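You operate a simulated robot arm through the tools that you are given. There is no shell and no other tool. Be economical: measure what you need, move in short steps, check, and stop when the job is done.

Carry out the task below with a simulated two-armed robot. There is one attempt and no reset: what you move stays moved.

Task
Put the white bearing block on the clear patch of the workbench. Take the pressing weight and put it on top of the banded stack on the side table. Take the yellow stack from the side table and leave it on the low shelf of the core rack. Close the lint drawer. Take the wax tin and put it on the low shelf of the core rack. Put the cleaner tin on the top of the wall bench away on the shelf under the side table. Put the white glue pot from the top of the wall bench on the shelf under the wall bench. Open the stop bar of the middle shelf. Any order will do. Set down upright: pressing weight, stack, glue pot.

It is judged by the outcome, as a careful person would: the job done as asked, and still so three seconds after it is handed in. It fails if anything else is knocked over, pushed out of place, dropped, spilled or broken.

Robot
Two 7-joint arms with two-finger parallel grippers on one trunk, on a base that drives. Base frame: it is fixed to the floor where the robot stands at the start and does not move with it; the origin is under the middle of the robot, x ahead of it, y to its left, z up; the surface under the hand at the start is at about z = 0.84. Units: m, degrees, N and s.
The left shoulder is at the start at [0.05, 0.168, 1.132], the right one opposite. With the tool pointing down near the work surface each hand reaches from about 0.22 to 0.66 m from the robot's upright axis, wherever it stands, measured 20 degrees to its own side. Places, roughly: banded stack [1.5, 1.5, 0.75]; cleaner tin (7x7x3 cm) [-2.4, 7.7, 0.8]; clear patch of the workbench (19x17 cm) [0.82, 0.58, 0.84]; glue pot [-2.5, 7.75, 0.75]; lint drawer [1.5, 3.7, 0.8]; low shelf of the core rack [-2.7, 0.9, 0.4]; pressing weight (5x4x6 cm) [1.6, 1.7, 0.8]; shelf under the side table [1.6, 1.4, 0.3]; shelf under the wall bench [-2.5, 7.8, 0.3]; stack [1.75, 2, 0.75]; stop bar of the middle shelf [-4, 2.1, 1]; wax tin (7x7x3 cm) [-1.3, 2.1, 0.4]; white bearing block (5x5x4 cm) [0.5, 0, 0.9]. Payload 1.57 kg a hand.
The TCP of each hand is the grasp point between the finger pads, 0.03 m short of the fingertips. In the tool frame z runs along the fingers and y along their closing line. Largest opening 0.08 m; finger width 0.017, thickness 0.012; the body of the gripper, 0.04 by 0.082 m, starts 0.08 m behind the TCP.
Orientation is that of the tool frame in the base frame, as [roll, pitch, yaw] about the fixed x, y, z axes, in that order (R = Rz(yaw) Ry(pitch) Rx(roll)). With the fingers straight down and closing along the base's y, the tool's x points along the base's -x, its y along +y and its z along -z.

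Tools
- The arms move only by the tool servo_tool. It takes "left_motion", "right_motion" or both (then of equal length, played together; a hand with none holds still); each is a list that holds one entry, the list of rows, each a list of 7 numbers: the shift along the tool's x, y, z in m, then the turn, a rotation vector about the tool's x, y, z in degrees, then the opening, from 0 (shut) to 1 (fully open). In form: [[[dx, dy, dz, ax, ay, az, claw], ...]]. A call has 1 to 10 rows; each row shifts and turns the commanded pose from where the row before left it, along the tool's axes as they then stand. Rows are played at 5 a second. More than 0.05 m and 8.6 degrees between two rows, or a gripper value outside its range, and nothing of the call is played. Where a pose cannot be reached the arm comes as near as it can. A force on the tool above 40 N (or 10 N above the force at the start of the call, whichever is more), or a blocked arm, ends the call early, and 0.2 s more pass. The fingers move at their own pace (about 0.045 m/s each) and stop on an object; they squeeze with about 33 N. The grip force told is the motor's: it shows also when the fingers shut on nothing. Time passes only in rows, and 0.2 s behind the last, so rows that do not move let the fingers close. It gives the time, the measured TCP pose, the force on the tool (base axes), the opening and the grip force at its end, in the units of the frame above (readings bear some noise), with the torque about the TCP (base axes, N m) and any sound that the robot's microphone picked up, and new pictures: "views" is both (left out), scene, wrist or none (wrist: the cameras of the hands that moved).
- Cameras (640 x 400 px; columns grow to the right, rows downward): "scene" is now at [0.1257, 0.0261, 1.3461]; the picture's right is [0.26, -0.97, 0.00], its down [-0.53, -0.14, -0.84] and it looks along [0.81, 0.22, -0.54] (base axes); focal length 254 px, centre (320, 200). "left" rides on the left gripper at [0.072, 0.007, -0.122] in its tool frame; the picture's right is [-0.09, 1.00, 0.00], its down [-0.84, -0.08, -0.54] and it looks along [-0.54, -0.05, 0.84] (tool axes); focal length 238 px, centre (320, 200). "right" rides on the right gripper at [0.072, -0.007, -0.122] in its tool frame; the picture's right is [0.09, 1.00, 0.00], its down [-0.84, 0.08, -0.54] and it looks along [-0.54, 0.05, 0.84] (tool axes); focal length 238 px, centre (320, 200). There is no depth. A picture from a camera that has moved, and an enlarged one, comes with that camera's place and axes in the base frame and with its lens.
- raise_lower(by): slides the trunk up (or, below 0, down) by that many m; the arms and the scene camera ride with it, the base frame stays. It gives what a move gives, with no picture.
- roll_base(legs): drives the robot by 1 to 6 legs, each [ahead, left, turn to the left] in m, m and degrees, along the robot's own axes; the way and the turn of a leg run together, so that a leg with both is an arc; at most 1.5 m and 180 degrees a leg. The arms and the cameras ride along, it lands a little off, and it stops where it bumps. It gives what a move gives, and a new picture of the scene camera.
- aim_head(pan, tilt): turns the head with the scene camera to pan (to the left, within 80 degrees either way) and tilt (down, from -29 to 69), counted from straight ahead of the robot. It gives what a move gives, and a new picture of the scene camera.
- zoom(camera, box): a new picture of the part [left, top, right, bottom] of that camera's present view, enlarged. No time passes.
- sign_off(): hands the job in; it is judged then, once.

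Go step by step. Nothing tells you exact positions but the pictures and the camera data: compare them with the known pose of the tool, close in by small moves and look again before you grip or let go. The budget is 207 turns and 260 pictures, counting those below and the enlarged ones. Unless the task says otherwise, let go and move clear before handing in.

The tools are called by a JSON object that holds its "op" and its "data". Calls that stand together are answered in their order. servo_tool: Moves the arms, as the interface text tells. Its arguments: {"type":"object","properties":{"left_motion":{"type":"array","items":{"type":"array","items":{"type":"array","items":{"type":"number"}}}},"right_motion":{"type":"array","items":{"type":"array","items":{"type":"array","items":{"type":"number"}}}},"views":{"type":"string","enum":["both","scene","wrist","none"]}},"required":[]} The other tools are called the same way: raise_lower (by) slides the trunk up or down; roll_base (legs) drives the base; aim_head (pan, tilt) turns the head that bears the scene camera; zoom (camera, box) takes an enlarged picture of a part of a camera's view; sign_off () hands the job in.

At the start:

```text
time_s: 0.0
left_tcp_pos: [0.3198, 0.3696, 1.0485]
left_orientation: [-180.0, 0.0, -179.8]
left_contact_force: [-0.2, -0.4, -0.7]
left_wrist_torque: [-0.01, 0.0, 0.04]
left_grip_width: 0.0802
left_finger_force: 0.1
right_tcp_pos: [0.4107, -0.019, 1.1587]
right_orientation: [180.0, 0.0, -180.0]
right_contact_force: [0.6, -1.0, -0.1]
right_wrist_torque: [0.04, 0.01, 0.0]
right_grip_width: 0.08
right_finger_force: 0.1
trunk travel left (down, up): [-0.3, 0.143]
robot x, y, heading: [-0.0021, -0.0037, 0.0]
head pan, tilt: [15.1, 32.9]
```

scene: 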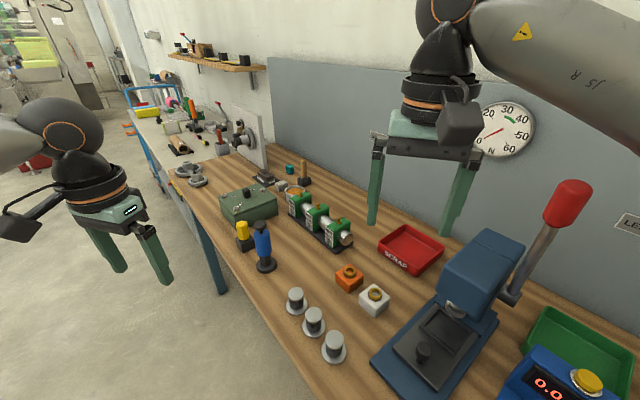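
right: 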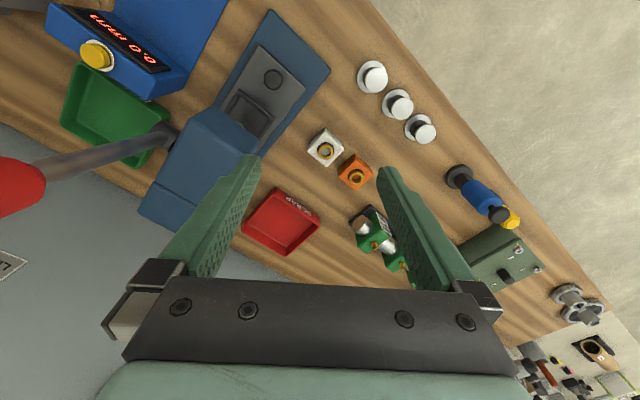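
left: 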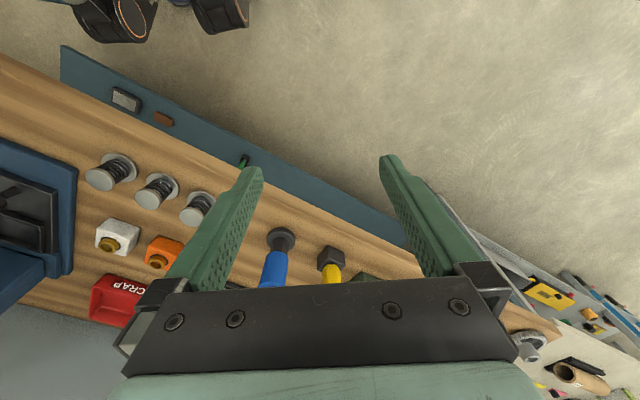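

I see the workbench with the white bearing block at about [0.49, 0.0]; I'll look closer at the bench and the clear patch before moving.

{"op": "zoom", "data": {"camera": "scene", "box": [120, 80, 440, 280]}}

{"op": "zoom", "data": {"camera": "right", "box": [260, 80, 420, 220]}}

```text
2.00 times, centred on (280, 180) of scene
camera zoom: at [0.1257, 0.0261, 1.3461], right [0.26, -0.97, 0.0], down [-0.53, -0.14, -0.84], along [0.81, 0.22, -0.54], focal length 508 px, centre (400, 240)
```

zoom: 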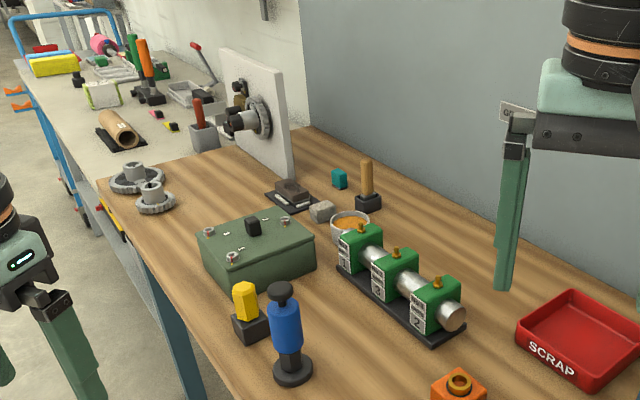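

```text
2.86 times, centred on (340, 150) of right
camera zoom: at [0.3385, -0.0263, 1.2797], right [-0.09, 1.0, 0.0], down [0.84, 0.08, 0.54], along [0.54, 0.05, -0.84], focal length 681 px, centre (263, 343)
```

zoom: 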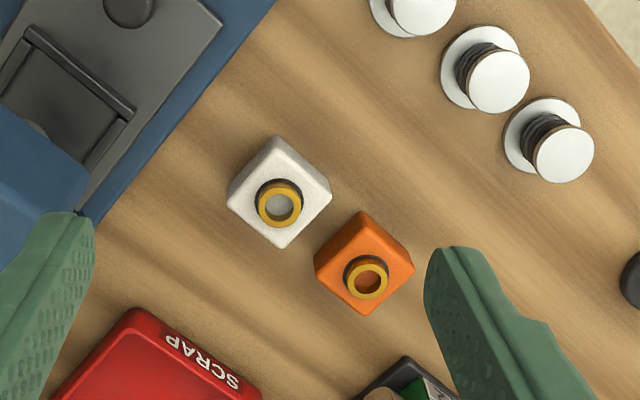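

The blocks sit aligned with the bench (about 53° from x). I bring the right hand above the white block and turn it so the fingers avoid the orange block.

{"op": "servo_tool", "data": {"right_motion": [[[-0.019, 0.005, 0.04, 0, 0, 0, 1], [-0.019, 0.005, 0.04, 0, 0, 0, 1], [-0.019, 0.005, 0.04, 0, 0, 0, 1], [-0.019, 0.005, 0.03, 0, 0, 0, 1], [0, 0, 0, 0, 0, -8.5, 1], [0, 0, 0, 0, 0, -8.5, 1], [0, 0, 0, 0, 0, -8.5, 1], [0, 0, 0, 0, 0, -8.5, 1], [0, 0, 0, 0, 0, -8.5, 1], [0, 0, 0, 0, 0, -8.5, 1]]]}}

```text
time_s: 1.1
left_tcp_pos: [0.3108, 0.3632, 1.0524]
left_orientation: [179.9, 0.9, 179.8]
left_contact_force: [1.0, 0.0, -0.9]
left_wrist_torque: [0.02, 0.01, -0.02]
left_grip_width: 0.0801
left_finger_force: 0.1
right_tcp_pos: [0.4891, -0.0039, 1.104]
right_orientation: [178.6, 11.4, -178.2]
right_contact_force: [0.3, -0.8, -0.6]
right_wrist_torque: [-0.02, 0.0, -0.02]
right_grip_width: 0.0798
right_finger_force: 0.0
trunk travel left (down, up): [-0.3, 0.143]
robot x, y, heading: [-0.0059, -0.0002, -0.2]
head pan, tilt: [15.1, 32.9]
stopped in row 5 (right hand): the arm was blocked; the commanded pose is now the measured one
camera scene: at [0.1097, 0.0216, 1.3467], right [0.26, -0.97, 0.0], down [-0.51, -0.14, -0.85], along [0.82, 0.22, -0.53], focal length 254 px, centre (320, 200)
camera right: at [0.395, -0.0182, 1.2078], right [-0.13, 0.99, 0.01], down [0.71, 0.09, 0.7], along [0.69, 0.09, -0.72], focal length 238 px, centre (320, 200)
```

scene: 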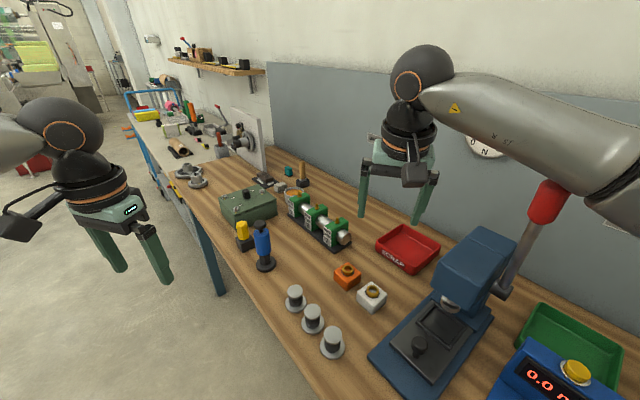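
right: 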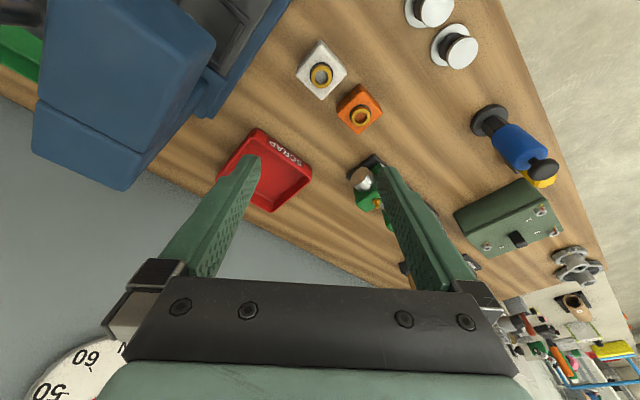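

The right upper arm touched the press lever. I lift the trunk to come clear and will use the left hand for the block.

{"op": "raise_lower", "data": {"by": 0.13}}

{"op": "aim_head", "data": {"pan": 0, "tilt": 40}}

```text
time_s: 2.7
left_tcp_pos: [0.3202, 0.3678, 1.1787]
left_orientation: [-179.9, 0.0, 179.8]
left_contact_force: [0.5, 0.4, -0.9]
left_wrist_torque: [-0.01, -0.03, 0.0]
left_grip_width: 0.0797
left_finger_force: 0.1
right_tcp_pos: [0.4992, 0.0002, 1.2116]
right_orientation: [179.2, 8.9, -177.8]
right_contact_force: [0.2, 0.0, -1.0]
right_wrist_torque: [-0.01, -0.02, 0.02]
right_grip_width: 0.0799
right_finger_force: 0.0
trunk travel left (down, up): [-0.43, 0.013]
robot x, y, heading: [-0.0031, 0.0024, 0.2]
head pan, tilt: [15.1, 32.9]
```

```text
time_s: 3.5
left_tcp_pos: [0.32, 0.3671, 1.1772]
left_orientation: [180.0, 0.0, 179.9]
left_contact_force: [-0.7, -0.5, 0.3]
left_wrist_torque: [-0.02, 0.0, -0.03]
left_grip_width: 0.0801
left_finger_force: 0.1
right_tcp_pos: [0.4993, 0.001, 1.2117]
right_orientation: [179.2, 8.9, -177.7]
right_contact_force: [0.2, 0.3, 0.9]
right_wrist_torque: [0.0, 0.0, 0.05]
right_grip_width: 0.0801
right_finger_force: 0.0
trunk travel left (down, up): [-0.43, 0.013]
robot x, y, heading: [-0.0008, -0.0019, -0.3]
head pan, tilt: [0.0, 40.0]
camera scene: at [0.1237, 0.002, 1.4653], right [0.0, -1.0, 0.0], down [-0.64, 0.0, -0.77], along [0.77, 0.0, -0.64], focal length 254 px, centre (320, 200)
```

scene: 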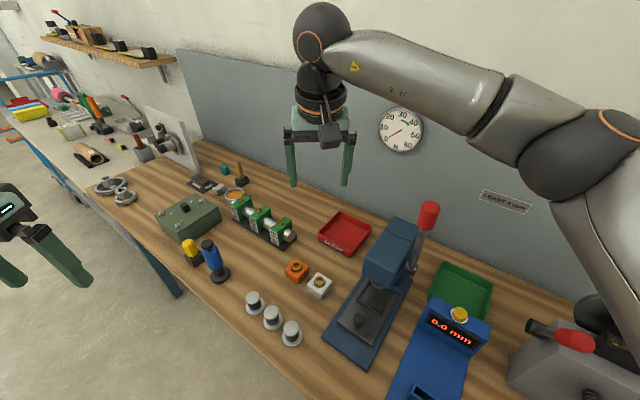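

The press lever looks unmoved (knob near [0.40, −0.16, 1.20]). I lift the right hand and draw it back close to the body before moving the base.

{"op": "servo_tool", "data": {"right_motion": [[[0, 0, -0.04, 0, -4, 0, 1], [0, 0, -0.04, 0, -4.5, 0, 1], [0, 0, -0.04, 0, 0, 0, 1], [0.045, 0, 0, 0, 0, 0, 1], [0.045, 0, 0, 0, 0, 0, 1], [0.045, 0, 0, 0, 0, 0, 1], [0.045, 0, 0, 0, 0, 0, 1], [0, 0, 0, 0, 0, 0, 1]]], "views": "scene"}}

```text
time_s: 5.3
left_tcp_pos: [0.3202, 0.3671, 1.1783]
left_orientation: [180.0, -0.1, 179.9]
left_contact_force: [0.4, -0.9, 0.1]
left_wrist_torque: [0.02, 0.02, -0.01]
left_grip_width: 0.0799
left_finger_force: 0.1
right_tcp_pos: [0.3, -0.0102, 1.2744]
right_orientation: [179.2, 17.4, -177.8]
right_contact_force: [0.1, 0.9, 0.3]
right_wrist_torque: [0.0, 0.04, -0.01]
right_grip_width: 0.0797
right_finger_force: 0.1
trunk travel left (down, up): [-0.43, 0.013]
robot x, y, heading: [-0.0015, -0.0006, -0.2]
head pan, tilt: [0.0, 40.0]
camera scene: at [0.124, 0.0018, 1.4653], right [0.0, -1.0, 0.0], down [-0.64, 0.0, -0.77], along [0.77, 0.0, -0.64], focal length 254 px, centre (320, 200)
```

scene: 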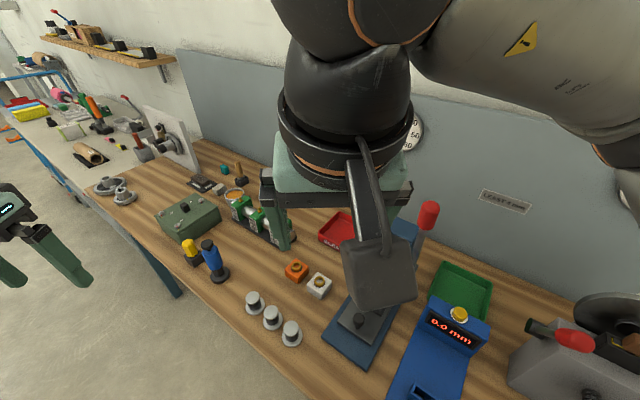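

The right hand clears the lever. I level it and drive along the bench, then turn to face it.

{"op": "servo_tool", "data": {"right_motion": [[[0, 0, 0, 0, 8.5, 0, 1], [0, 0, 0, 0, 8.5, 0, 1]]], "views": "none"}}

{"op": "roll_base", "data": {"legs": [[0.158, 0.294, 0], [0, 0, -37]]}}

```text
time_s: 5.9
left_tcp_pos: [0.3211, 0.3674, 1.1784]
left_orientation: [180.0, 0.0, 179.9]
left_contact_force: [-0.2, -0.2, 0.6]
left_wrist_torque: [0.01, -0.03, 0.0]
left_grip_width: 0.0799
left_finger_force: 0.0
right_tcp_pos: [0.3002, -0.0095, 1.2738]
right_orientation: [179.3, 0.4, -177.6]
right_contact_force: [-0.4, -0.4, -0.8]
right_wrist_torque: [-0.03, 0.0, 0.02]
right_grip_width: 0.08
right_finger_force: 0.0
trunk travel left (down, up): [-0.43, 0.013]
robot x, y, heading: [0.0004, -0.0015, -0.3]
head pan, tilt: [0.0, 40.0]
```

```text
time_s: 10.8
left_tcp_pos: [0.6343, 0.3956, 1.1778]
left_orientation: [-180.0, 0.0, 143.0]
left_contact_force: [0.4, 0.8, 0.2]
left_wrist_torque: [-0.02, -0.03, 0.0]
left_grip_width: 0.0799
left_finger_force: 0.1
right_tcp_pos: [0.3937, 0.1054, 1.2752]
right_orientation: [179.2, 0.4, 145.6]
right_contact_force: [0.6, -0.8, 0.0]
right_wrist_torque: [-0.03, -0.01, -0.02]
right_grip_width: 0.0797
right_finger_force: 0.0
trunk travel left (down, up): [-0.43, 0.013]
robot x, y, heading: [0.1588, 0.2913, -36.8]
head pan, tilt: [0.0, 40.0]
camera scene: at [0.2562, 0.2212, 1.4653], right [-0.6, -0.8, 0.0], down [-0.51, 0.39, -0.77], along [0.61, -0.46, -0.64], focal length 254 px, centre (320, 200)
```

scene: 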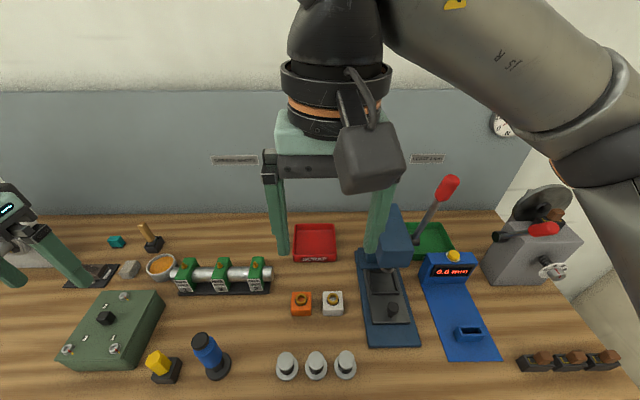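

The bench is now square in view: white block at about [0.494, 0.005]. I move the right hand aside and bring the left hand over the block.

{"op": "servo_tool", "data": {"right_motion": [[[0.005, -0.03, 0, 0, 0, 0, 1], [0.005, -0.03, 0, 0, 0, 0, 1], [0.005, -0.03, 0, 0, 0, 0, 1], [0.005, -0.03, 0, 0, 0, 0, 1], [0.005, -0.03, 0, 0, 0, 0, 1], [0.005, -0.03, 0, 0, 0, 0, 1], [0.005, -0.03, 0, 0, 0, 0, 1], [0.0, -0.03, 0, 0, 0, 0, 1], [0, 0, 0, 0, 0, 0, 1]]], "left_motion": [[[-0.0137, -0.044, 0, 0, 0, 0, 1], [-0.0137, -0.044, 0, 0, 0, 0, 1], [-0.0137, -0.044, 0, 0, 0, 0, 1], [-0.0137, -0.044, 0, 0, 0, 0, 1], [-0.0137, -0.044, 0, 0, 0, 0, 1], [-0.0137, -0.044, 0, 0, 0, 0, 1], [-0.0137, -0.044, 0, 0, 0, 0, 1], [-0.0137, -0.044, 0, 0, 0, 0, 1], [-0.0137, -0.044, 0, 0, 0, 0, 1]]], "views": "none"}}

{"op": "servo_tool", "data": {"left_motion": [[[0, 0, 0.02, 0, 0, -8.5, 1], [0, 0, 0.02, 0, 0, -8.5, 1], [0, 0, 0.02, 0, 0, -8.5, 1], [0, 0, 0.02, 0, 0, -8.5, 1], [0, 0, 0.02, 0, 0, -8.5, 1], [0, 0, 0, 0, 0, -8.5, 1], [0, 0, 0, 0, 0, -8.5, 1], [0, 0, 0, 0, 0, -8.5, 1], [0, 0, 0, 0, 0, -8.5, 1], [0, 0, 0, 0, 0, -8.5, 1]]]}}

```text
time_s: 12.8
left_tcp_pos: [0.5441, 0.1457, 1.1778]
left_orientation: [-179.8, 0.1, 143.1]
left_contact_force: [-0.5, 0.3, 1.2]
left_wrist_torque: [-0.01, 0.02, -0.02]
left_grip_width: 0.0799
left_finger_force: 0.0
left hand out of reach, approached as far as the arm can: row 6, 7, 8, 9
right_tcp_pos: [0.226, -0.0715, 1.27]
right_orientation: [179.3, 0.5, 145.5]
right_contact_force: [0.3, -1.3, 0.1]
right_wrist_torque: [-0.02, -0.01, 0.0]
right_grip_width: 0.0798
right_finger_force: 0.0
trunk travel left (down, up): [-0.43, 0.013]
robot x, y, heading: [0.1562, 0.2973, -36.8]
head pan, tilt: [0.0, 40.0]
```

```text
time_s: 15.0
left_tcp_pos: [0.5459, 0.1525, 1.0814]
left_orientation: [-179.9, 0.0, -131.8]
left_contact_force: [-0.3, 0.7, 0.0]
left_wrist_torque: [0.01, 0.05, -0.01]
left_grip_width: 0.08
left_finger_force: 0.0
left hand out of reach, approached as far as the arm can: row 5
right_tcp_pos: [0.2262, -0.0717, 1.2687]
right_orientation: [179.2, 0.5, 145.5]
right_contact_force: [-0.5, 0.2, 0.0]
right_wrist_torque: [0.0, 0.0, 0.0]
right_grip_width: 0.0799
right_finger_force: 0.0
trunk travel left (down, up): [-0.43, 0.013]
robot x, y, heading: [0.1546, 0.2945, -37.1]
head pan, tilt: [0.0, 40.0]
camera scene: at [0.2562, 0.2214, 1.4653], right [-0.6, -0.8, 0.0], down [-0.51, 0.39, -0.77], along [0.61, -0.46, -0.64], focal length 254 px, centre (320, 200)
camera left: at [0.4928, 0.1051, 1.2029], right [-0.68, 0.73, 0.0], down [0.62, 0.57, 0.54], along [0.4, 0.37, -0.84], focal length 238 px, centre (320, 200)
```

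scene: 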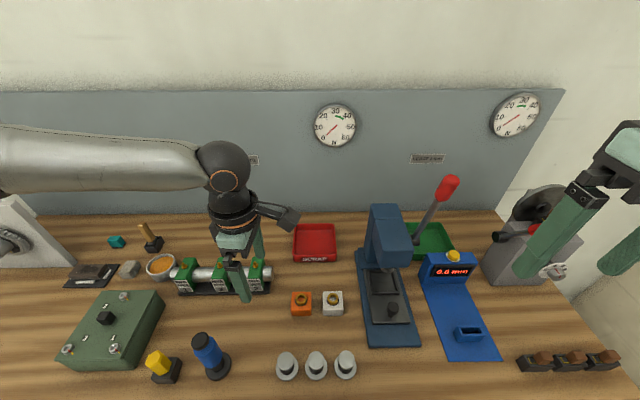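
left: 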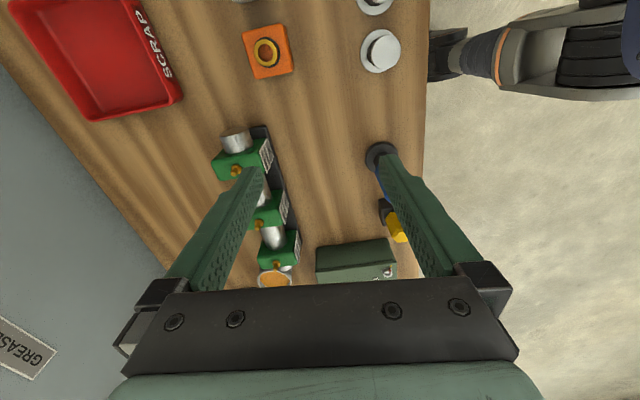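

The left arm can't stretch that far across, so I drive 0.15 m to the right with the hand held high.

{"op": "roll_base", "data": {"legs": [[0.02, -0.15, 0]]}}

{"op": "servo_tool", "data": {"left_motion": [[[0, -0.025, 0, 0, 0, -5, 1], [0, 0, 0.03, 0, 0, 0, 1]]]}}

```text
time_s: 17.0
left_tcp_pos: [0.4702, 0.0209, 1.0817]
left_orientation: [-179.9, 0.0, -132.1]
left_contact_force: [0.0, -0.4, 0.1]
left_wrist_torque: [0.02, 0.01, 0.01]
left_grip_width: 0.0799
left_finger_force: 0.0
right_tcp_pos: [0.1511, -0.2038, 1.2705]
right_orientation: [179.2, 0.4, 145.5]
right_contact_force: [-0.7, -0.3, 0.4]
right_wrist_torque: [0.01, 0.02, 0.0]
right_grip_width: 0.0797
right_finger_force: 0.1
trunk travel left (down, up): [-0.43, 0.013]
robot x, y, heading: [0.0833, 0.1643, -37.1]
head pan, tilt: [0.0, 40.0]
camera scene: at [0.1812, 0.089, 1.4653], right [-0.6, -0.8, 0.0], down [-0.51, 0.39, -0.77], along [0.61, -0.46, -0.64], focal length 254 px, centre (320, 200)
```

scene: 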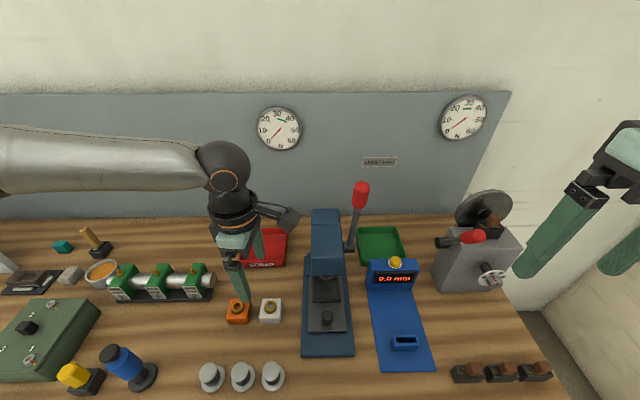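

```text
time_s: 17.6
left_tcp_pos: [0.4929, 0.0233, 1.056]
left_orientation: [-179.9, -0.1, -127.0]
left_contact_force: [0.4, 0.2, -0.6]
left_wrist_torque: [0.01, 0.0, 0.0]
left_grip_width: 0.08
left_finger_force: 0.2
left hand out of reach, approached as far as the arm can: row 1, 2
right_tcp_pos: [0.1522, -0.2036, 1.2709]
right_orientation: [179.2, 0.6, 145.5]
right_contact_force: [0.7, 0.1, -0.7]
right_wrist_torque: [0.02, -0.02, -0.01]
right_grip_width: 0.0803
right_finger_force: 0.1
trunk travel left (down, up): [-0.43, 0.013]
robot x, y, heading: [0.085, 0.1629, -37.0]
head pan, tilt: [0.0, 40.0]
camera scene: at [0.1815, 0.0894, 1.4653], right [-0.6, -0.8, 0.0], down [-0.51, 0.39, -0.77], along [0.61, -0.46, -0.64], focal length 254 px, centre (320, 200)
camera left: at [0.4446, -0.029, 1.1779], right [-0.74, 0.67, 0.0], down [0.56, 0.62, 0.54], along [0.37, 0.4, -0.84], focal length 238 px, centre (320, 200)
```

scene: 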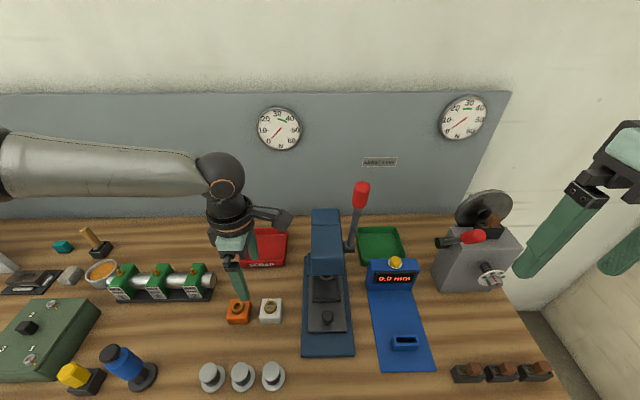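
left: 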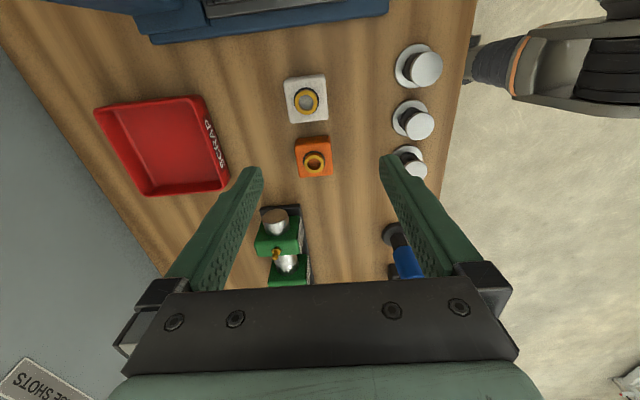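

I lower the trunk so the left arm works from a better height, then finish the approach.

{"op": "raise_lower", "data": {"by": -0.08}}

{"op": "servo_tool", "data": {"left_motion": [[[0.019, -0.013, 0, 0, 0, 0, 1], [0, 0, 0, 0, 0, 0, 1]]]}}

```text
time_s: 18.7
left_tcp_pos: [0.4924, 0.0227, 0.9756]
left_orientation: [-179.8, -0.1, -127.0]
left_contact_force: [0.0, -0.2, 0.8]
left_wrist_torque: [-0.03, 0.01, 0.03]
left_grip_width: 0.08
left_finger_force: 0.0
right_tcp_pos: [0.152, -0.2042, 1.1919]
right_orientation: [179.2, 0.5, 145.4]
right_contact_force: [0.2, -0.3, 0.2]
right_wrist_torque: [0.02, 0.01, -0.01]
right_grip_width: 0.0799
right_finger_force: 0.0
trunk travel left (down, up): [-0.35, 0.093]
robot x, y, heading: [0.0798, 0.1619, -37.0]
head pan, tilt: [0.0, 40.0]
```

```text
time_s: 19.3
left_tcp_pos: [0.4937, 0.0208, 0.9801]
left_orientation: [-180.0, -0.1, -126.9]
left_contact_force: [0.5, -0.1, 0.6]
left_wrist_torque: [0.01, 0.03, -0.03]
left_grip_width: 0.08
left_finger_force: 0.1
left hand out of reach, approached as far as the arm can: row 1
right_tcp_pos: [0.1535, -0.2031, 1.1887]
right_orientation: [179.2, 0.4, 145.5]
right_contact_force: [0.5, 0.2, 0.6]
right_wrist_torque: [0.01, -0.01, -0.02]
right_grip_width: 0.0799
right_finger_force: 0.0
trunk travel left (down, up): [-0.35, 0.093]
robot x, y, heading: [0.0816, 0.1633, -37.2]
head pan, tilt: [0.0, 40.0]
camera scene: at [0.1814, 0.0893, 1.3853], right [-0.6, -0.8, 0.0], down [-0.51, 0.39, -0.77], along [0.61, -0.46, -0.64], focal length 254 px, centre (320, 200)
camera left: at [0.4457, -0.0307, 1.1016], right [-0.74, 0.67, 0.0], down [0.57, 0.62, 0.54], along [0.36, 0.4, -0.84], focal length 238 px, centre (320, 200)
```

scene: 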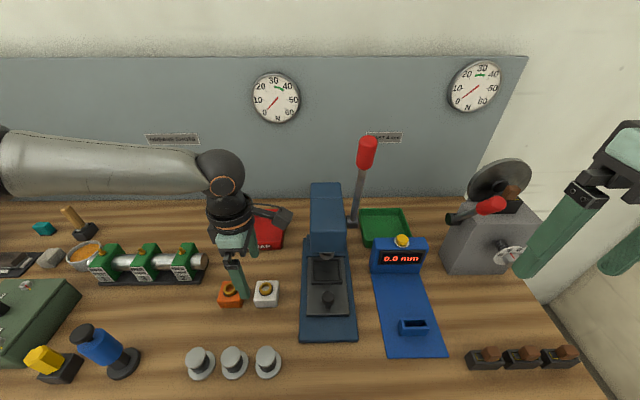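
left: 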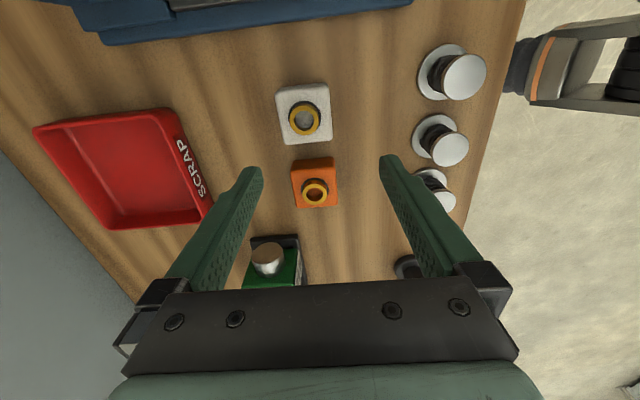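

Lateral reach is the limit, so I shift the robot a bit more to the right while keeping the hand over the block.

{"op": "servo_tool", "data": {"left_motion": [[[-0.04, 0, 0, 0, 0, 0, 1], [0, 0, 0, 0, 0, 0, 1]]], "views": "none"}}

{"op": "roll_base", "data": {"legs": [[0.011, -0.062, 0]]}}

{"op": "servo_tool", "data": {"left_motion": [[[0, 0, 0.02, 0, 0, 0, 1], [0, 0, 0.01, 0, 0, 0, 1]]], "views": "wrist"}}

```text
time_s: 19.9
left_tcp_pos: [0.5177, 0.0531, 0.9794]
left_orientation: [-179.9, -0.1, -127.0]
left_contact_force: [0.1, 0.3, 0.6]
left_wrist_torque: [0.01, -0.02, -0.01]
left_grip_width: 0.0799
left_finger_force: 0.0
right_tcp_pos: [0.1527, -0.204, 1.1906]
right_orientation: [179.1, 0.4, 145.5]
right_contact_force: [-0.9, 0.1, 0.7]
right_wrist_torque: [0.02, 0.0, 0.03]
right_grip_width: 0.08
right_finger_force: 0.1
trunk travel left (down, up): [-0.35, 0.093]
robot x, y, heading: [0.0815, 0.1636, -37.2]
head pan, tilt: [0.0, 40.0]
```

```text
time_s: 21.1
left_tcp_pos: [0.4889, -0.0017, 0.9789]
left_orientation: [-179.9, 0.0, -127.0]
left_contact_force: [0.7, 0.4, 0.2]
left_wrist_torque: [0.01, -0.03, -0.02]
left_grip_width: 0.08
left_finger_force: 0.0
right_tcp_pos: [0.1233, -0.2598, 1.1891]
right_orientation: [179.2, 0.3, 145.5]
right_contact_force: [-0.4, 0.1, -0.2]
right_wrist_torque: [0.03, 0.0, 0.01]
right_grip_width: 0.0802
right_finger_force: 0.1
trunk travel left (down, up): [-0.35, 0.093]
robot x, y, heading: [0.0524, 0.1071, -37.1]
head pan, tilt: [0.0, 40.0]
camera scene: at [0.1528, 0.033, 1.3853], right [-0.6, -0.8, 0.0], down [-0.51, 0.39, -0.77], along [0.61, -0.46, -0.64], focal length 254 px, centre (320, 200)
```

scene: 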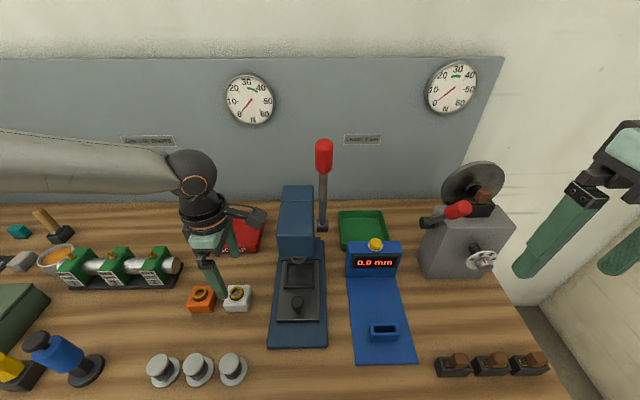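

```text
time_s: 21.8
left_tcp_pos: [0.4897, -0.0021, 0.9481]
left_orientation: [-179.8, -0.1, -127.0]
left_contact_force: [0.2, 0.4, 0.3]
left_wrist_torque: [-0.02, 0.0, 0.0]
left_grip_width: 0.0798
left_finger_force: 0.0
right_tcp_pos: [0.1238, -0.2595, 1.1909]
right_orientation: [179.2, 0.5, 145.5]
right_contact_force: [-0.8, -0.9, -0.5]
right_wrist_torque: [-0.01, -0.02, 0.02]
right_grip_width: 0.0802
right_finger_force: 0.1
trunk travel left (down, up): [-0.35, 0.093]
robot x, y, heading: [0.0535, 0.102, -37.0]
head pan, tilt: [0.0, 40.0]
camera left: at [0.4415, -0.0542, 1.0708], right [-0.74, 0.67, 0.0], down [0.56, 0.62, 0.54], along [0.37, 0.4, -0.84], focal length 238 px, centre (320, 200)
```

left: 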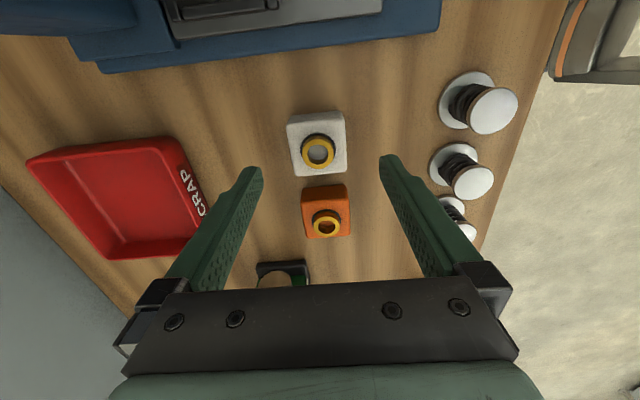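

Aligned over the white block; I descend to z≈0.878 (fingertips just above the bench) and close.

{"op": "servo_tool", "data": {"left_motion": [[[0.002, 0, 0.03, 0, 0, 0, 1], [0, 0, 0.025, 0, 0, 0, 1], [0, 0, 0.012, 0, 0, 0, 1], [0, 0, 0, 0, 0, 0, 0], [0, 0, 0, 0, 0, 0, 0], [0, 0, 0, 0, 0, 0, 0]]]}}

```text
time_s: 23.1
left_tcp_pos: [0.4897, 0.0076, 0.8901]
left_orientation: [-179.8, -0.2, -127.0]
left_contact_force: [0.6, 0.0, 0.8]
left_wrist_torque: [-0.04, -0.02, 0.01]
left_grip_width: 0.0497
left_finger_force: 23.5
left hand out of reach, approached as far as the arm can: row 2, 3
right_tcp_pos: [0.1254, -0.2603, 1.1887]
right_orientation: [179.2, 0.5, 145.5]
right_contact_force: [-0.8, 0.1, 0.2]
right_wrist_torque: [0.01, -0.01, 0.01]
right_grip_width: 0.0801
right_finger_force: 0.1
trunk travel left (down, up): [-0.35, 0.093]
robot x, y, heading: [0.0526, 0.1072, -37.2]
head pan, tilt: [0.0, 40.0]
camera scene: at [0.1532, 0.0335, 1.3853], right [-0.6, -0.8, 0.0], down [-0.51, 0.39, -0.77], along [0.61, -0.46, -0.64], focal length 254 px, centre (320, 200)
camera left: at [0.4413, -0.044, 1.0121], right [-0.74, 0.67, 0.0], down [0.57, 0.62, 0.54], along [0.36, 0.4, -0.84], focal length 238 px, centre (320, 200)
```

scene: 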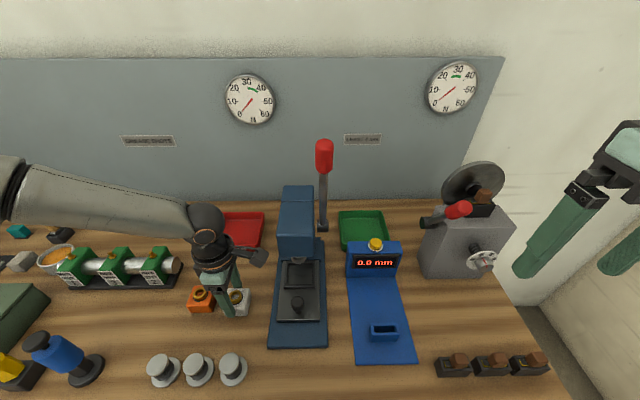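
left: 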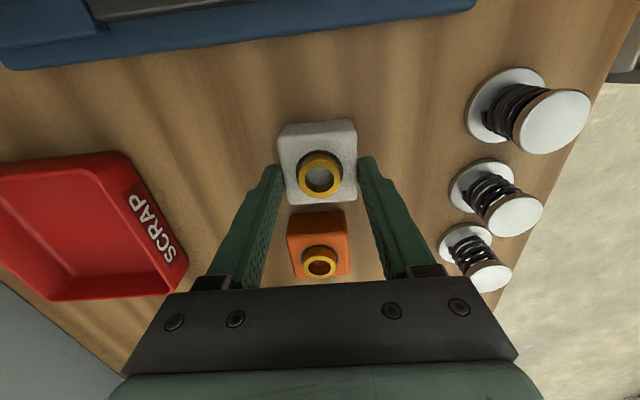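

The block is gripped (width 0.050). I lift it with the trunk and then further with the hand.

{"op": "raise_lower", "data": {"by": 0.09}}

{"op": "servo_tool", "data": {"left_motion": [[[-0.01, 0, -0.04, 0, 0, 0, 0], [-0.01, 0, -0.04, 0, 0, 0, 0], [0, 0, -0.03, 0, 0, 0, 0]]], "views": "none"}}

{"op": "roll_base", "data": {"legs": [[-0.03, 0.35, 0]]}}

```text
time_s: 24.4
left_tcp_pos: [0.49, 0.0084, 0.98]
left_orientation: [-179.8, -0.3, -127.0]
left_contact_force: [0.2, 0.4, -1.9]
left_wrist_torque: [0.02, 0.03, 0.02]
left_grip_width: 0.0492
left_finger_force: 32.4
right_tcp_pos: [0.1244, -0.2585, 1.2806]
right_orientation: [179.2, 0.4, 145.4]
right_contact_force: [0.4, 0.2, -0.3]
right_wrist_torque: [0.01, -0.01, 0.02]
right_grip_width: 0.0803
right_finger_force: 0.1
trunk travel left (down, up): [-0.44, 0.003]
robot x, y, heading: [0.0542, 0.1049, -37.3]
head pan, tilt: [0.0, 40.0]
```

```text
time_s: 25.2
left_tcp_pos: [0.5009, 0.0245, 1.0904]
left_orientation: [-180.0, -0.2, -127.0]
left_contact_force: [0.3, 0.4, -1.6]
left_wrist_torque: [0.01, -0.03, -0.02]
left_grip_width: 0.0495
left_finger_force: 32.7
right_tcp_pos: [0.1243, -0.2612, 1.2797]
right_orientation: [179.2, 0.5, 145.4]
right_contact_force: [0.0, 0.2, 0.0]
right_wrist_torque: [-0.02, 0.01, 0.0]
right_grip_width: 0.08
right_finger_force: 0.0
trunk travel left (down, up): [-0.44, 0.003]
robot x, y, heading: [0.0545, 0.1038, -37.1]
head pan, tilt: [0.0, 40.0]
```

```text
time_s: 28.8
left_tcp_pos: [0.6865, 0.3221, 1.091]
left_orientation: [-179.8, -0.2, -126.8]
left_contact_force: [-0.3, -0.2, -0.9]
left_wrist_torque: [0.01, 0.02, 0.02]
left_grip_width: 0.0494
left_finger_force: 33.4
right_tcp_pos: [0.3105, 0.0372, 1.2808]
right_orientation: [179.3, 0.4, 145.7]
right_contact_force: [-0.1, -0.7, -0.3]
right_wrist_torque: [-0.01, 0.0, 0.01]
right_grip_width: 0.0798
right_finger_force: 0.1
trunk travel left (down, up): [-0.44, 0.003]
robot x, y, heading: [0.2385, 0.4011, -37.0]
head pan, tilt: [0.0, 40.0]
camera scene: at [0.3394, 0.3307, 1.4753], right [-0.6, -0.8, 0.0], down [-0.51, 0.39, -0.77], along [0.61, -0.46, -0.64], focal length 254 px, centre (320, 200)
```

scene: 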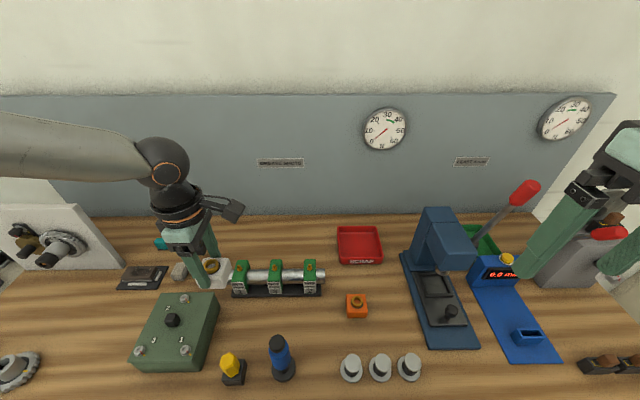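

The clear patch lies between the gears and the green box, around [0.82, 0.60]. I drive 0.31 m further left along the bench and look again.

{"op": "roll_base", "data": {"legs": [[-0.04, 0.31, 0]]}}

{"op": "servo_tool", "data": {"left_motion": [[[0, 0, 0.03, 0, 0, 0, 0], [0, 0, 0.03, 0, 0, 0, 0]]]}}

```text
time_s: 32.1
left_tcp_pos: [0.8412, 0.5931, 1.0904]
left_orientation: [-179.7, -0.1, -126.8]
left_contact_force: [0.5, -0.5, -2.3]
left_wrist_torque: [0.0, 0.0, 0.01]
left_grip_width: 0.0493
left_finger_force: 33.1
right_tcp_pos: [0.4654, 0.3089, 1.2797]
right_orientation: [179.2, 0.4, 145.6]
right_contact_force: [0.0, 0.3, 0.0]
right_wrist_torque: [-0.01, 0.02, 0.03]
right_grip_width: 0.0801
right_finger_force: 0.1
trunk travel left (down, up): [-0.44, 0.003]
robot x, y, heading: [0.3943, 0.6736, -36.9]
head pan, tilt: [0.0, 40.0]
camera scene: at [0.4932, 0.6012, 1.4753], right [-0.6, -0.8, 0.0], down [-0.51, 0.39, -0.77], along [0.61, -0.46, -0.64], focal length 254 px, centre (320, 200)
```

scene: 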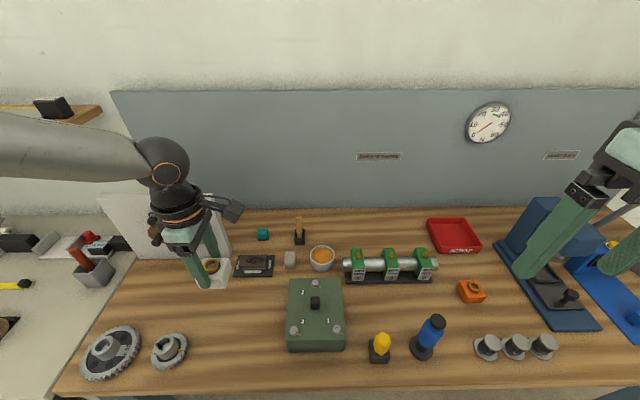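

```text
time_s: 32.7
left_tcp_pos: [0.8418, 0.5917, 1.0316]
left_orientation: [-179.8, -0.2, -126.9]
left_contact_force: [1.3, 0.5, -2.1]
left_wrist_torque: [-0.01, -0.01, 0.0]
left_grip_width: 0.0493
left_finger_force: 33.0
right_tcp_pos: [0.4648, 0.3082, 1.2805]
right_orientation: [179.3, 0.3, 145.6]
right_contact_force: [0.7, 0.3, 0.2]
right_wrist_torque: [0.03, 0.02, -0.01]
right_grip_width: 0.0801
right_finger_force: 0.0
trunk travel left (down, up): [-0.44, 0.003]
robot x, y, heading: [0.3935, 0.6745, -37.0]
head pan, tilt: [0.0, 40.0]
camera scene: at [0.4937, 0.6011, 1.4753], right [-0.6, -0.8, 0.0], down [-0.51, 0.39, -0.77], along [0.61, -0.46, -0.64], focal length 254 px, centre (320, 200)
camera left: at [0.7935, 0.5407, 1.1528], right [-0.74, 0.67, 0.0], down [0.56, 0.63, 0.54], along [0.36, 0.4, -0.84], focal length 238 px, centre (320, 200)
```

scene: 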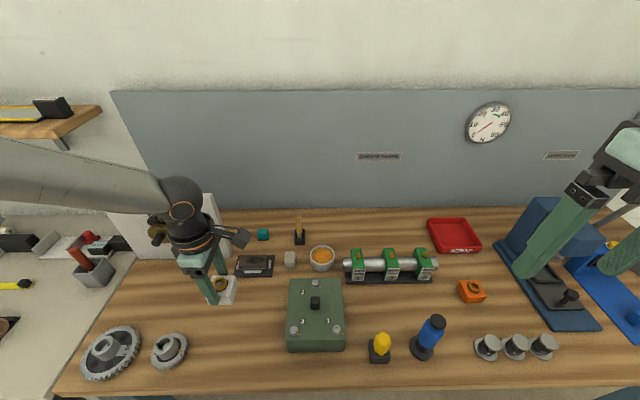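
left: 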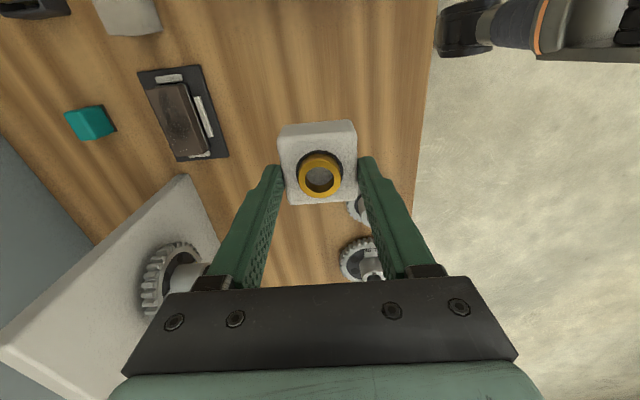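

The landing spot is centred in the clear patch. I lower the trunk, then the hand, to set the block down.

{"op": "raise_lower", "data": {"by": -0.1}}

{"op": "servo_tool", "data": {"left_motion": [[[0, 0, 0.02, 0, 0, 0, 0], [0, 0, 0.016, 0, 0, 0, 0], [0, 0, 0, 0, 0, 0, 0]]], "views": "wrist"}}

```text
time_s: 34.0
left_tcp_pos: [0.8417, 0.5923, 0.9326]
left_orientation: [-179.9, -0.2, -126.8]
left_contact_force: [-0.1, 0.7, -1.4]
left_wrist_torque: [-0.01, -0.03, 0.01]
left_grip_width: 0.0494
left_finger_force: 33.0
right_tcp_pos: [0.4645, 0.3075, 1.1791]
right_orientation: [179.3, 0.4, 145.6]
right_contact_force: [0.6, 0.3, 0.8]
right_wrist_torque: [-0.02, 0.0, 0.02]
right_grip_width: 0.0801
right_finger_force: 0.3
trunk travel left (down, up): [-0.34, 0.103]
robot x, y, heading: [0.3922, 0.6736, -36.9]
head pan, tilt: [0.0, 40.0]
```

```text
time_s: 34.9
left_tcp_pos: [0.8411, 0.592, 0.8958]
left_orientation: [-179.8, -0.2, -127.0]
left_contact_force: [-0.3, 1.0, -2.2]
left_wrist_torque: [0.02, 0.0, 0.03]
left_grip_width: 0.049
left_finger_force: 33.5
right_tcp_pos: [0.4657, 0.3074, 1.1792]
right_orientation: [179.3, 0.4, 145.6]
right_contact_force: [0.0, -0.7, 0.9]
right_wrist_torque: [0.0, 0.01, -0.01]
right_grip_width: 0.0801
right_finger_force: 0.1
trunk travel left (down, up): [-0.34, 0.103]
robot x, y, heading: [0.3931, 0.6755, -37.0]
head pan, tilt: [0.0, 40.0]
camera left: at [0.7931, 0.5408, 1.0168], right [-0.74, 0.67, 0.0], down [0.56, 0.63, 0.54], along [0.36, 0.4, -0.84], focal length 238 px, centre (320, 200)
```

left: 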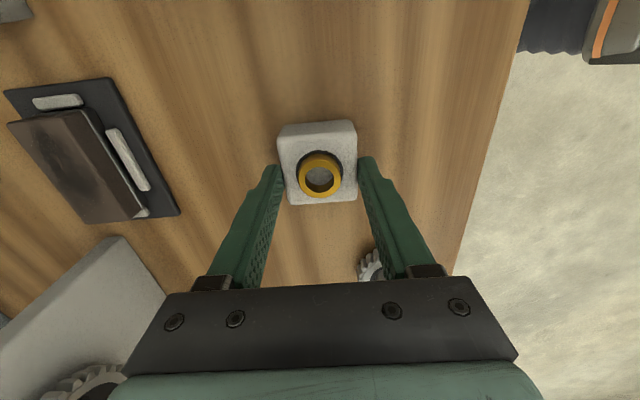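

Still ~5 mm above the bench. I lower gently until the force shows contact, then release and back up.

{"op": "servo_tool", "data": {"left_motion": [[[0, 0, 0.003, 0, 0, 0, 0], [0, 0, 0.002, 0, 0, 0, 0], [0, 0, 0.001, 0, 0, 0, 0], [0, 0, 0, 0, 0, 0, 0.3], [0, 0, 0, 0, 0, 0, 1], [0, 0, 0, 0, 0, 0, 1], [0, 0, -0.02, 0, 0, 0, 1], [0, 0, -0.04, 0, 0, 0, 1], [0, 0, -0.04, 0, 0, 0, 1], [0, 0, -0.04, 0, 0, 0, 1]]]}}

```text
time_s: 37.0
left_tcp_pos: [0.8401, 0.5939, 1.0305]
left_orientation: [-179.8, -0.2, -126.9]
left_contact_force: [-0.7, 0.1, -0.4]
left_wrist_torque: [0.01, -0.01, -0.02]
left_grip_width: 0.0801
left_finger_force: 0.0
right_tcp_pos: [0.4637, 0.3073, 1.1823]
right_orientation: [179.2, 0.5, 145.6]
right_contact_force: [0.3, 0.2, 0.4]
right_wrist_torque: [-0.01, 0.04, -0.01]
right_grip_width: 0.0802
right_finger_force: 0.1
trunk travel left (down, up): [-0.34, 0.103]
robot x, y, heading: [0.3902, 0.6759, -36.9]
head pan, tilt: [0.0, 40.0]
camera scene: at [0.4925, 0.6011, 1.3753], right [-0.6, -0.8, 0.0], down [-0.51, 0.39, -0.77], along [0.61, -0.46, -0.64], focal length 254 px, centre (320, 200)
camera left: at [0.7924, 0.542, 1.1513], right [-0.74, 0.67, 0.0], down [0.56, 0.62, 0.54], along [0.36, 0.4, -0.84], focal length 238 px, centre (320, 200)
```

scene: 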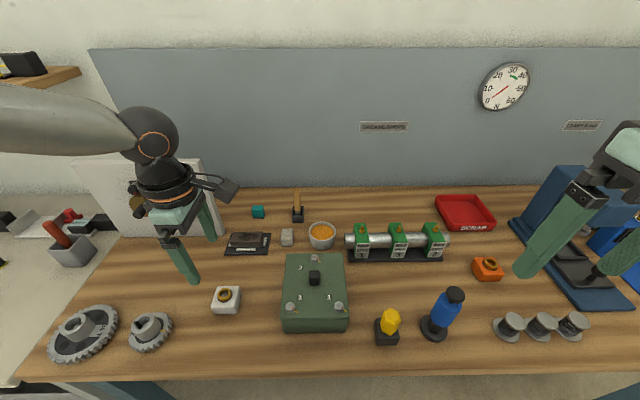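
left: 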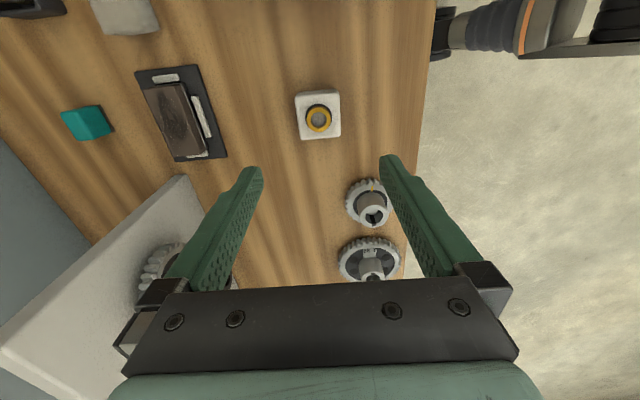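

Block placed. I back off, undo the wrist turn, and look left toward the side table.

{"op": "raise_lower", "data": {"by": 0.1}}

{"op": "roll_base", "data": {"legs": [[-0.3, 0, 0]]}}

{"op": "servo_tool", "data": {"left_motion": [[[0, 0, 0, 0, 0, 8.5, 1], [0, 0, 0, 0, 0, 8.5, 1], [0, 0, 0, 0, 0, 8.5, 1], [0, 0, 0, 0, 0, 8.5, 1], [0, 0, 0, 0, 0, 8.5, 1], [0, 0, 0, 0, 0, 8.5, 1], [0, 0, 0, 0, 0, 8.5, 1], [0, 0, 0, 0, 0, 8.5, 1], [0, 0, 0, 0, 0, 8.5, 1], [0, 0, 0, 0, 0, 8.5, 1]]], "views": "none"}}

{"op": "aim_head", "data": {"pan": 60, "tilt": 25}}

```text
time_s: 38.4
left_tcp_pos: [0.8417, 0.5932, 1.1286]
left_orientation: [-179.7, -0.2, -126.9]
left_contact_force: [-0.5, -0.2, 0.3]
left_wrist_torque: [0.0, -0.01, 0.02]
left_grip_width: 0.0798
left_finger_force: 0.1
right_tcp_pos: [0.4649, 0.3079, 1.2809]
right_orientation: [179.1, 0.4, 145.5]
right_contact_force: [-0.2, -0.4, 0.4]
right_wrist_torque: [0.01, 0.02, 0.0]
right_grip_width: 0.0801
right_finger_force: 0.1
trunk travel left (down, up): [-0.44, 0.003]
robot x, y, heading: [0.3946, 0.6763, -37.0]
head pan, tilt: [0.0, 40.0]
```

```text
time_s: 40.4
left_tcp_pos: [0.5987, 0.7748, 1.1288]
left_orientation: [-179.8, -0.1, -126.8]
left_contact_force: [-0.6, -1.2, 0.5]
left_wrist_torque: [0.02, -0.03, -0.02]
left_grip_width: 0.0799
left_finger_force: 0.0
right_tcp_pos: [0.2229, 0.4904, 1.2806]
right_orientation: [179.2, 0.6, 145.5]
right_contact_force: [0.9, 0.7, 0.4]
right_wrist_torque: [0.01, 0.01, 0.0]
right_grip_width: 0.08
right_finger_force: 0.1
trunk travel left (down, up): [-0.44, 0.003]
robot x, y, heading: [0.1544, 0.8534, -36.8]
head pan, tilt: [0.0, 40.0]
camera scene: at [0.2506, 0.7834, 1.4754], right [-0.6, -0.8, 0.0], down [-0.51, 0.39, -0.77], along [0.61, -0.46, -0.64], focal length 254 px, centre (320, 200)
```

scene: 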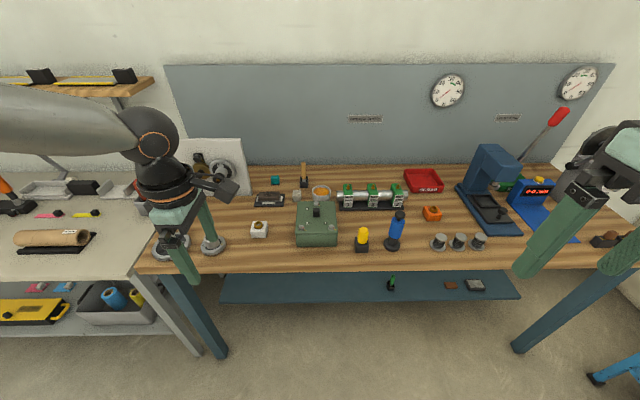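

```text
time_s: 42.6
left_tcp_pos: [0.5999, 0.7748, 1.1277]
left_orientation: [-179.8, 0.1, 147.9]
left_contact_force: [0.0, -0.4, -0.3]
left_wrist_torque: [-0.02, -0.01, 0.01]
left_grip_width: 0.0801
left_finger_force: 0.1
right_tcp_pos: [0.2227, 0.4902, 1.28]
right_orientation: [179.2, 0.4, 145.4]
right_contact_force: [0.0, -0.9, -0.4]
right_wrist_torque: [-0.02, 0.0, 0.03]
right_grip_width: 0.0801
right_finger_force: 0.0
trunk travel left (down, up): [-0.44, 0.003]
robot x, y, heading: [0.1529, 0.8585, -36.8]
head pan, tilt: [0.0, 40.0]
```

```text
time_s: 43.9
left_tcp_pos: [0.599, 0.7746, 1.129]
left_orientation: [-179.8, 0.2, 148.0]
left_contact_force: [0.1, -0.3, -0.1]
left_wrist_torque: [-0.02, 0.02, 0.02]
left_grip_width: 0.0801
left_finger_force: 0.0
right_tcp_pos: [0.2218, 0.4904, 1.2793]
right_orientation: [179.2, 0.4, 145.5]
right_contact_force: [0.4, -0.3, 1.2]
right_wrist_torque: [-0.02, 0.0, 0.0]
right_grip_width: 0.0802
right_finger_force: 0.0
trunk travel left (down, up): [-0.44, 0.003]
robot x, y, heading: [0.1489, 0.8583, -36.9]
head pan, tilt: [60.0, 25.0]
camera scene: at [0.268, 0.8701, 1.4986], right [0.39, -0.92, 0.0], down [-0.39, -0.16, -0.91], along [0.83, 0.35, -0.42], focal length 254 px, centre (320, 200)
```

scene: 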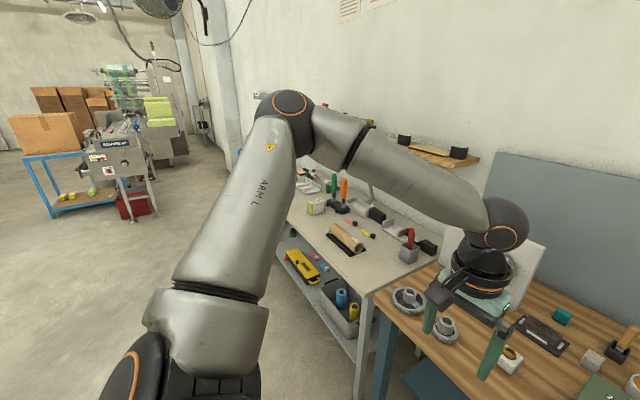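

I drive along to the side table, staying well back, and look at it head-on.

{"op": "roll_base", "data": {"legs": [[-0.05, 1.4, 0]]}}

{"op": "aim_head", "data": {"pan": 0, "tilt": 38}}

```text
time_s: 56.4
left_tcp_pos: [1.4, 1.9326, 1.1291]
left_orientation: [-179.7, 0.2, 148.4]
left_contact_force: [-0.5, -0.3, -0.9]
left_wrist_torque: [-0.04, -0.04, 0.02]
left_grip_width: 0.0798
left_finger_force: 0.0
right_tcp_pos: [1.0262, 1.6442, 1.2804]
right_orientation: [179.2, 0.4, 145.7]
right_contact_force: [0.0, 0.1, -0.2]
right_wrist_torque: [0.01, -0.01, 0.03]
right_grip_width: 0.0799
right_finger_force: 0.0
trunk travel left (down, up): [-0.44, 0.003]
robot x, y, heading: [0.9462, 2.0097, -36.6]
head pan, tilt: [60.0, 25.0]
camera scene: at [1.069, 2.0244, 1.4986], right [0.4, -0.92, 0.0], down [-0.39, -0.17, -0.91], along [0.83, 0.36, -0.42], focal length 254 px, centre (320, 200)
```

scene: 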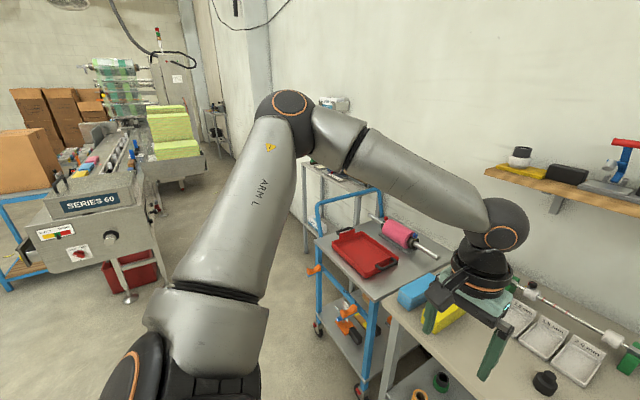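

```text
time_s: 57.7
left_tcp_pos: [1.402, 1.9312, 1.1286]
left_orientation: [-179.7, 0.2, 148.4]
left_contact_force: [0.3, 0.2, 0.0]
left_wrist_torque: [0.02, 0.0, 0.02]
left_grip_width: 0.0799
left_finger_force: 0.0
right_tcp_pos: [1.0263, 1.6437, 1.2799]
right_orientation: [179.2, 0.4, 145.9]
right_contact_force: [0.4, -0.4, -0.1]
right_wrist_torque: [0.0, 0.01, 0.02]
right_grip_width: 0.0798
right_finger_force: 0.0
trunk travel left (down, up): [-0.44, 0.003]
robot x, y, heading: [0.9525, 2.0104, -36.6]
head pan, tilt: [0.0, 38.0]
camera scene: at [1.0537, 1.9364, 1.4783], right [-0.6, -0.8, 0.0], down [-0.49, 0.37, -0.79], along [0.63, -0.47, -0.62], focal length 254 px, centre (320, 200)
```

scene: 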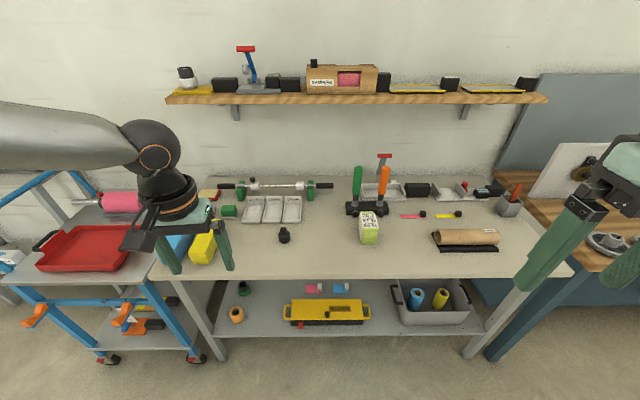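

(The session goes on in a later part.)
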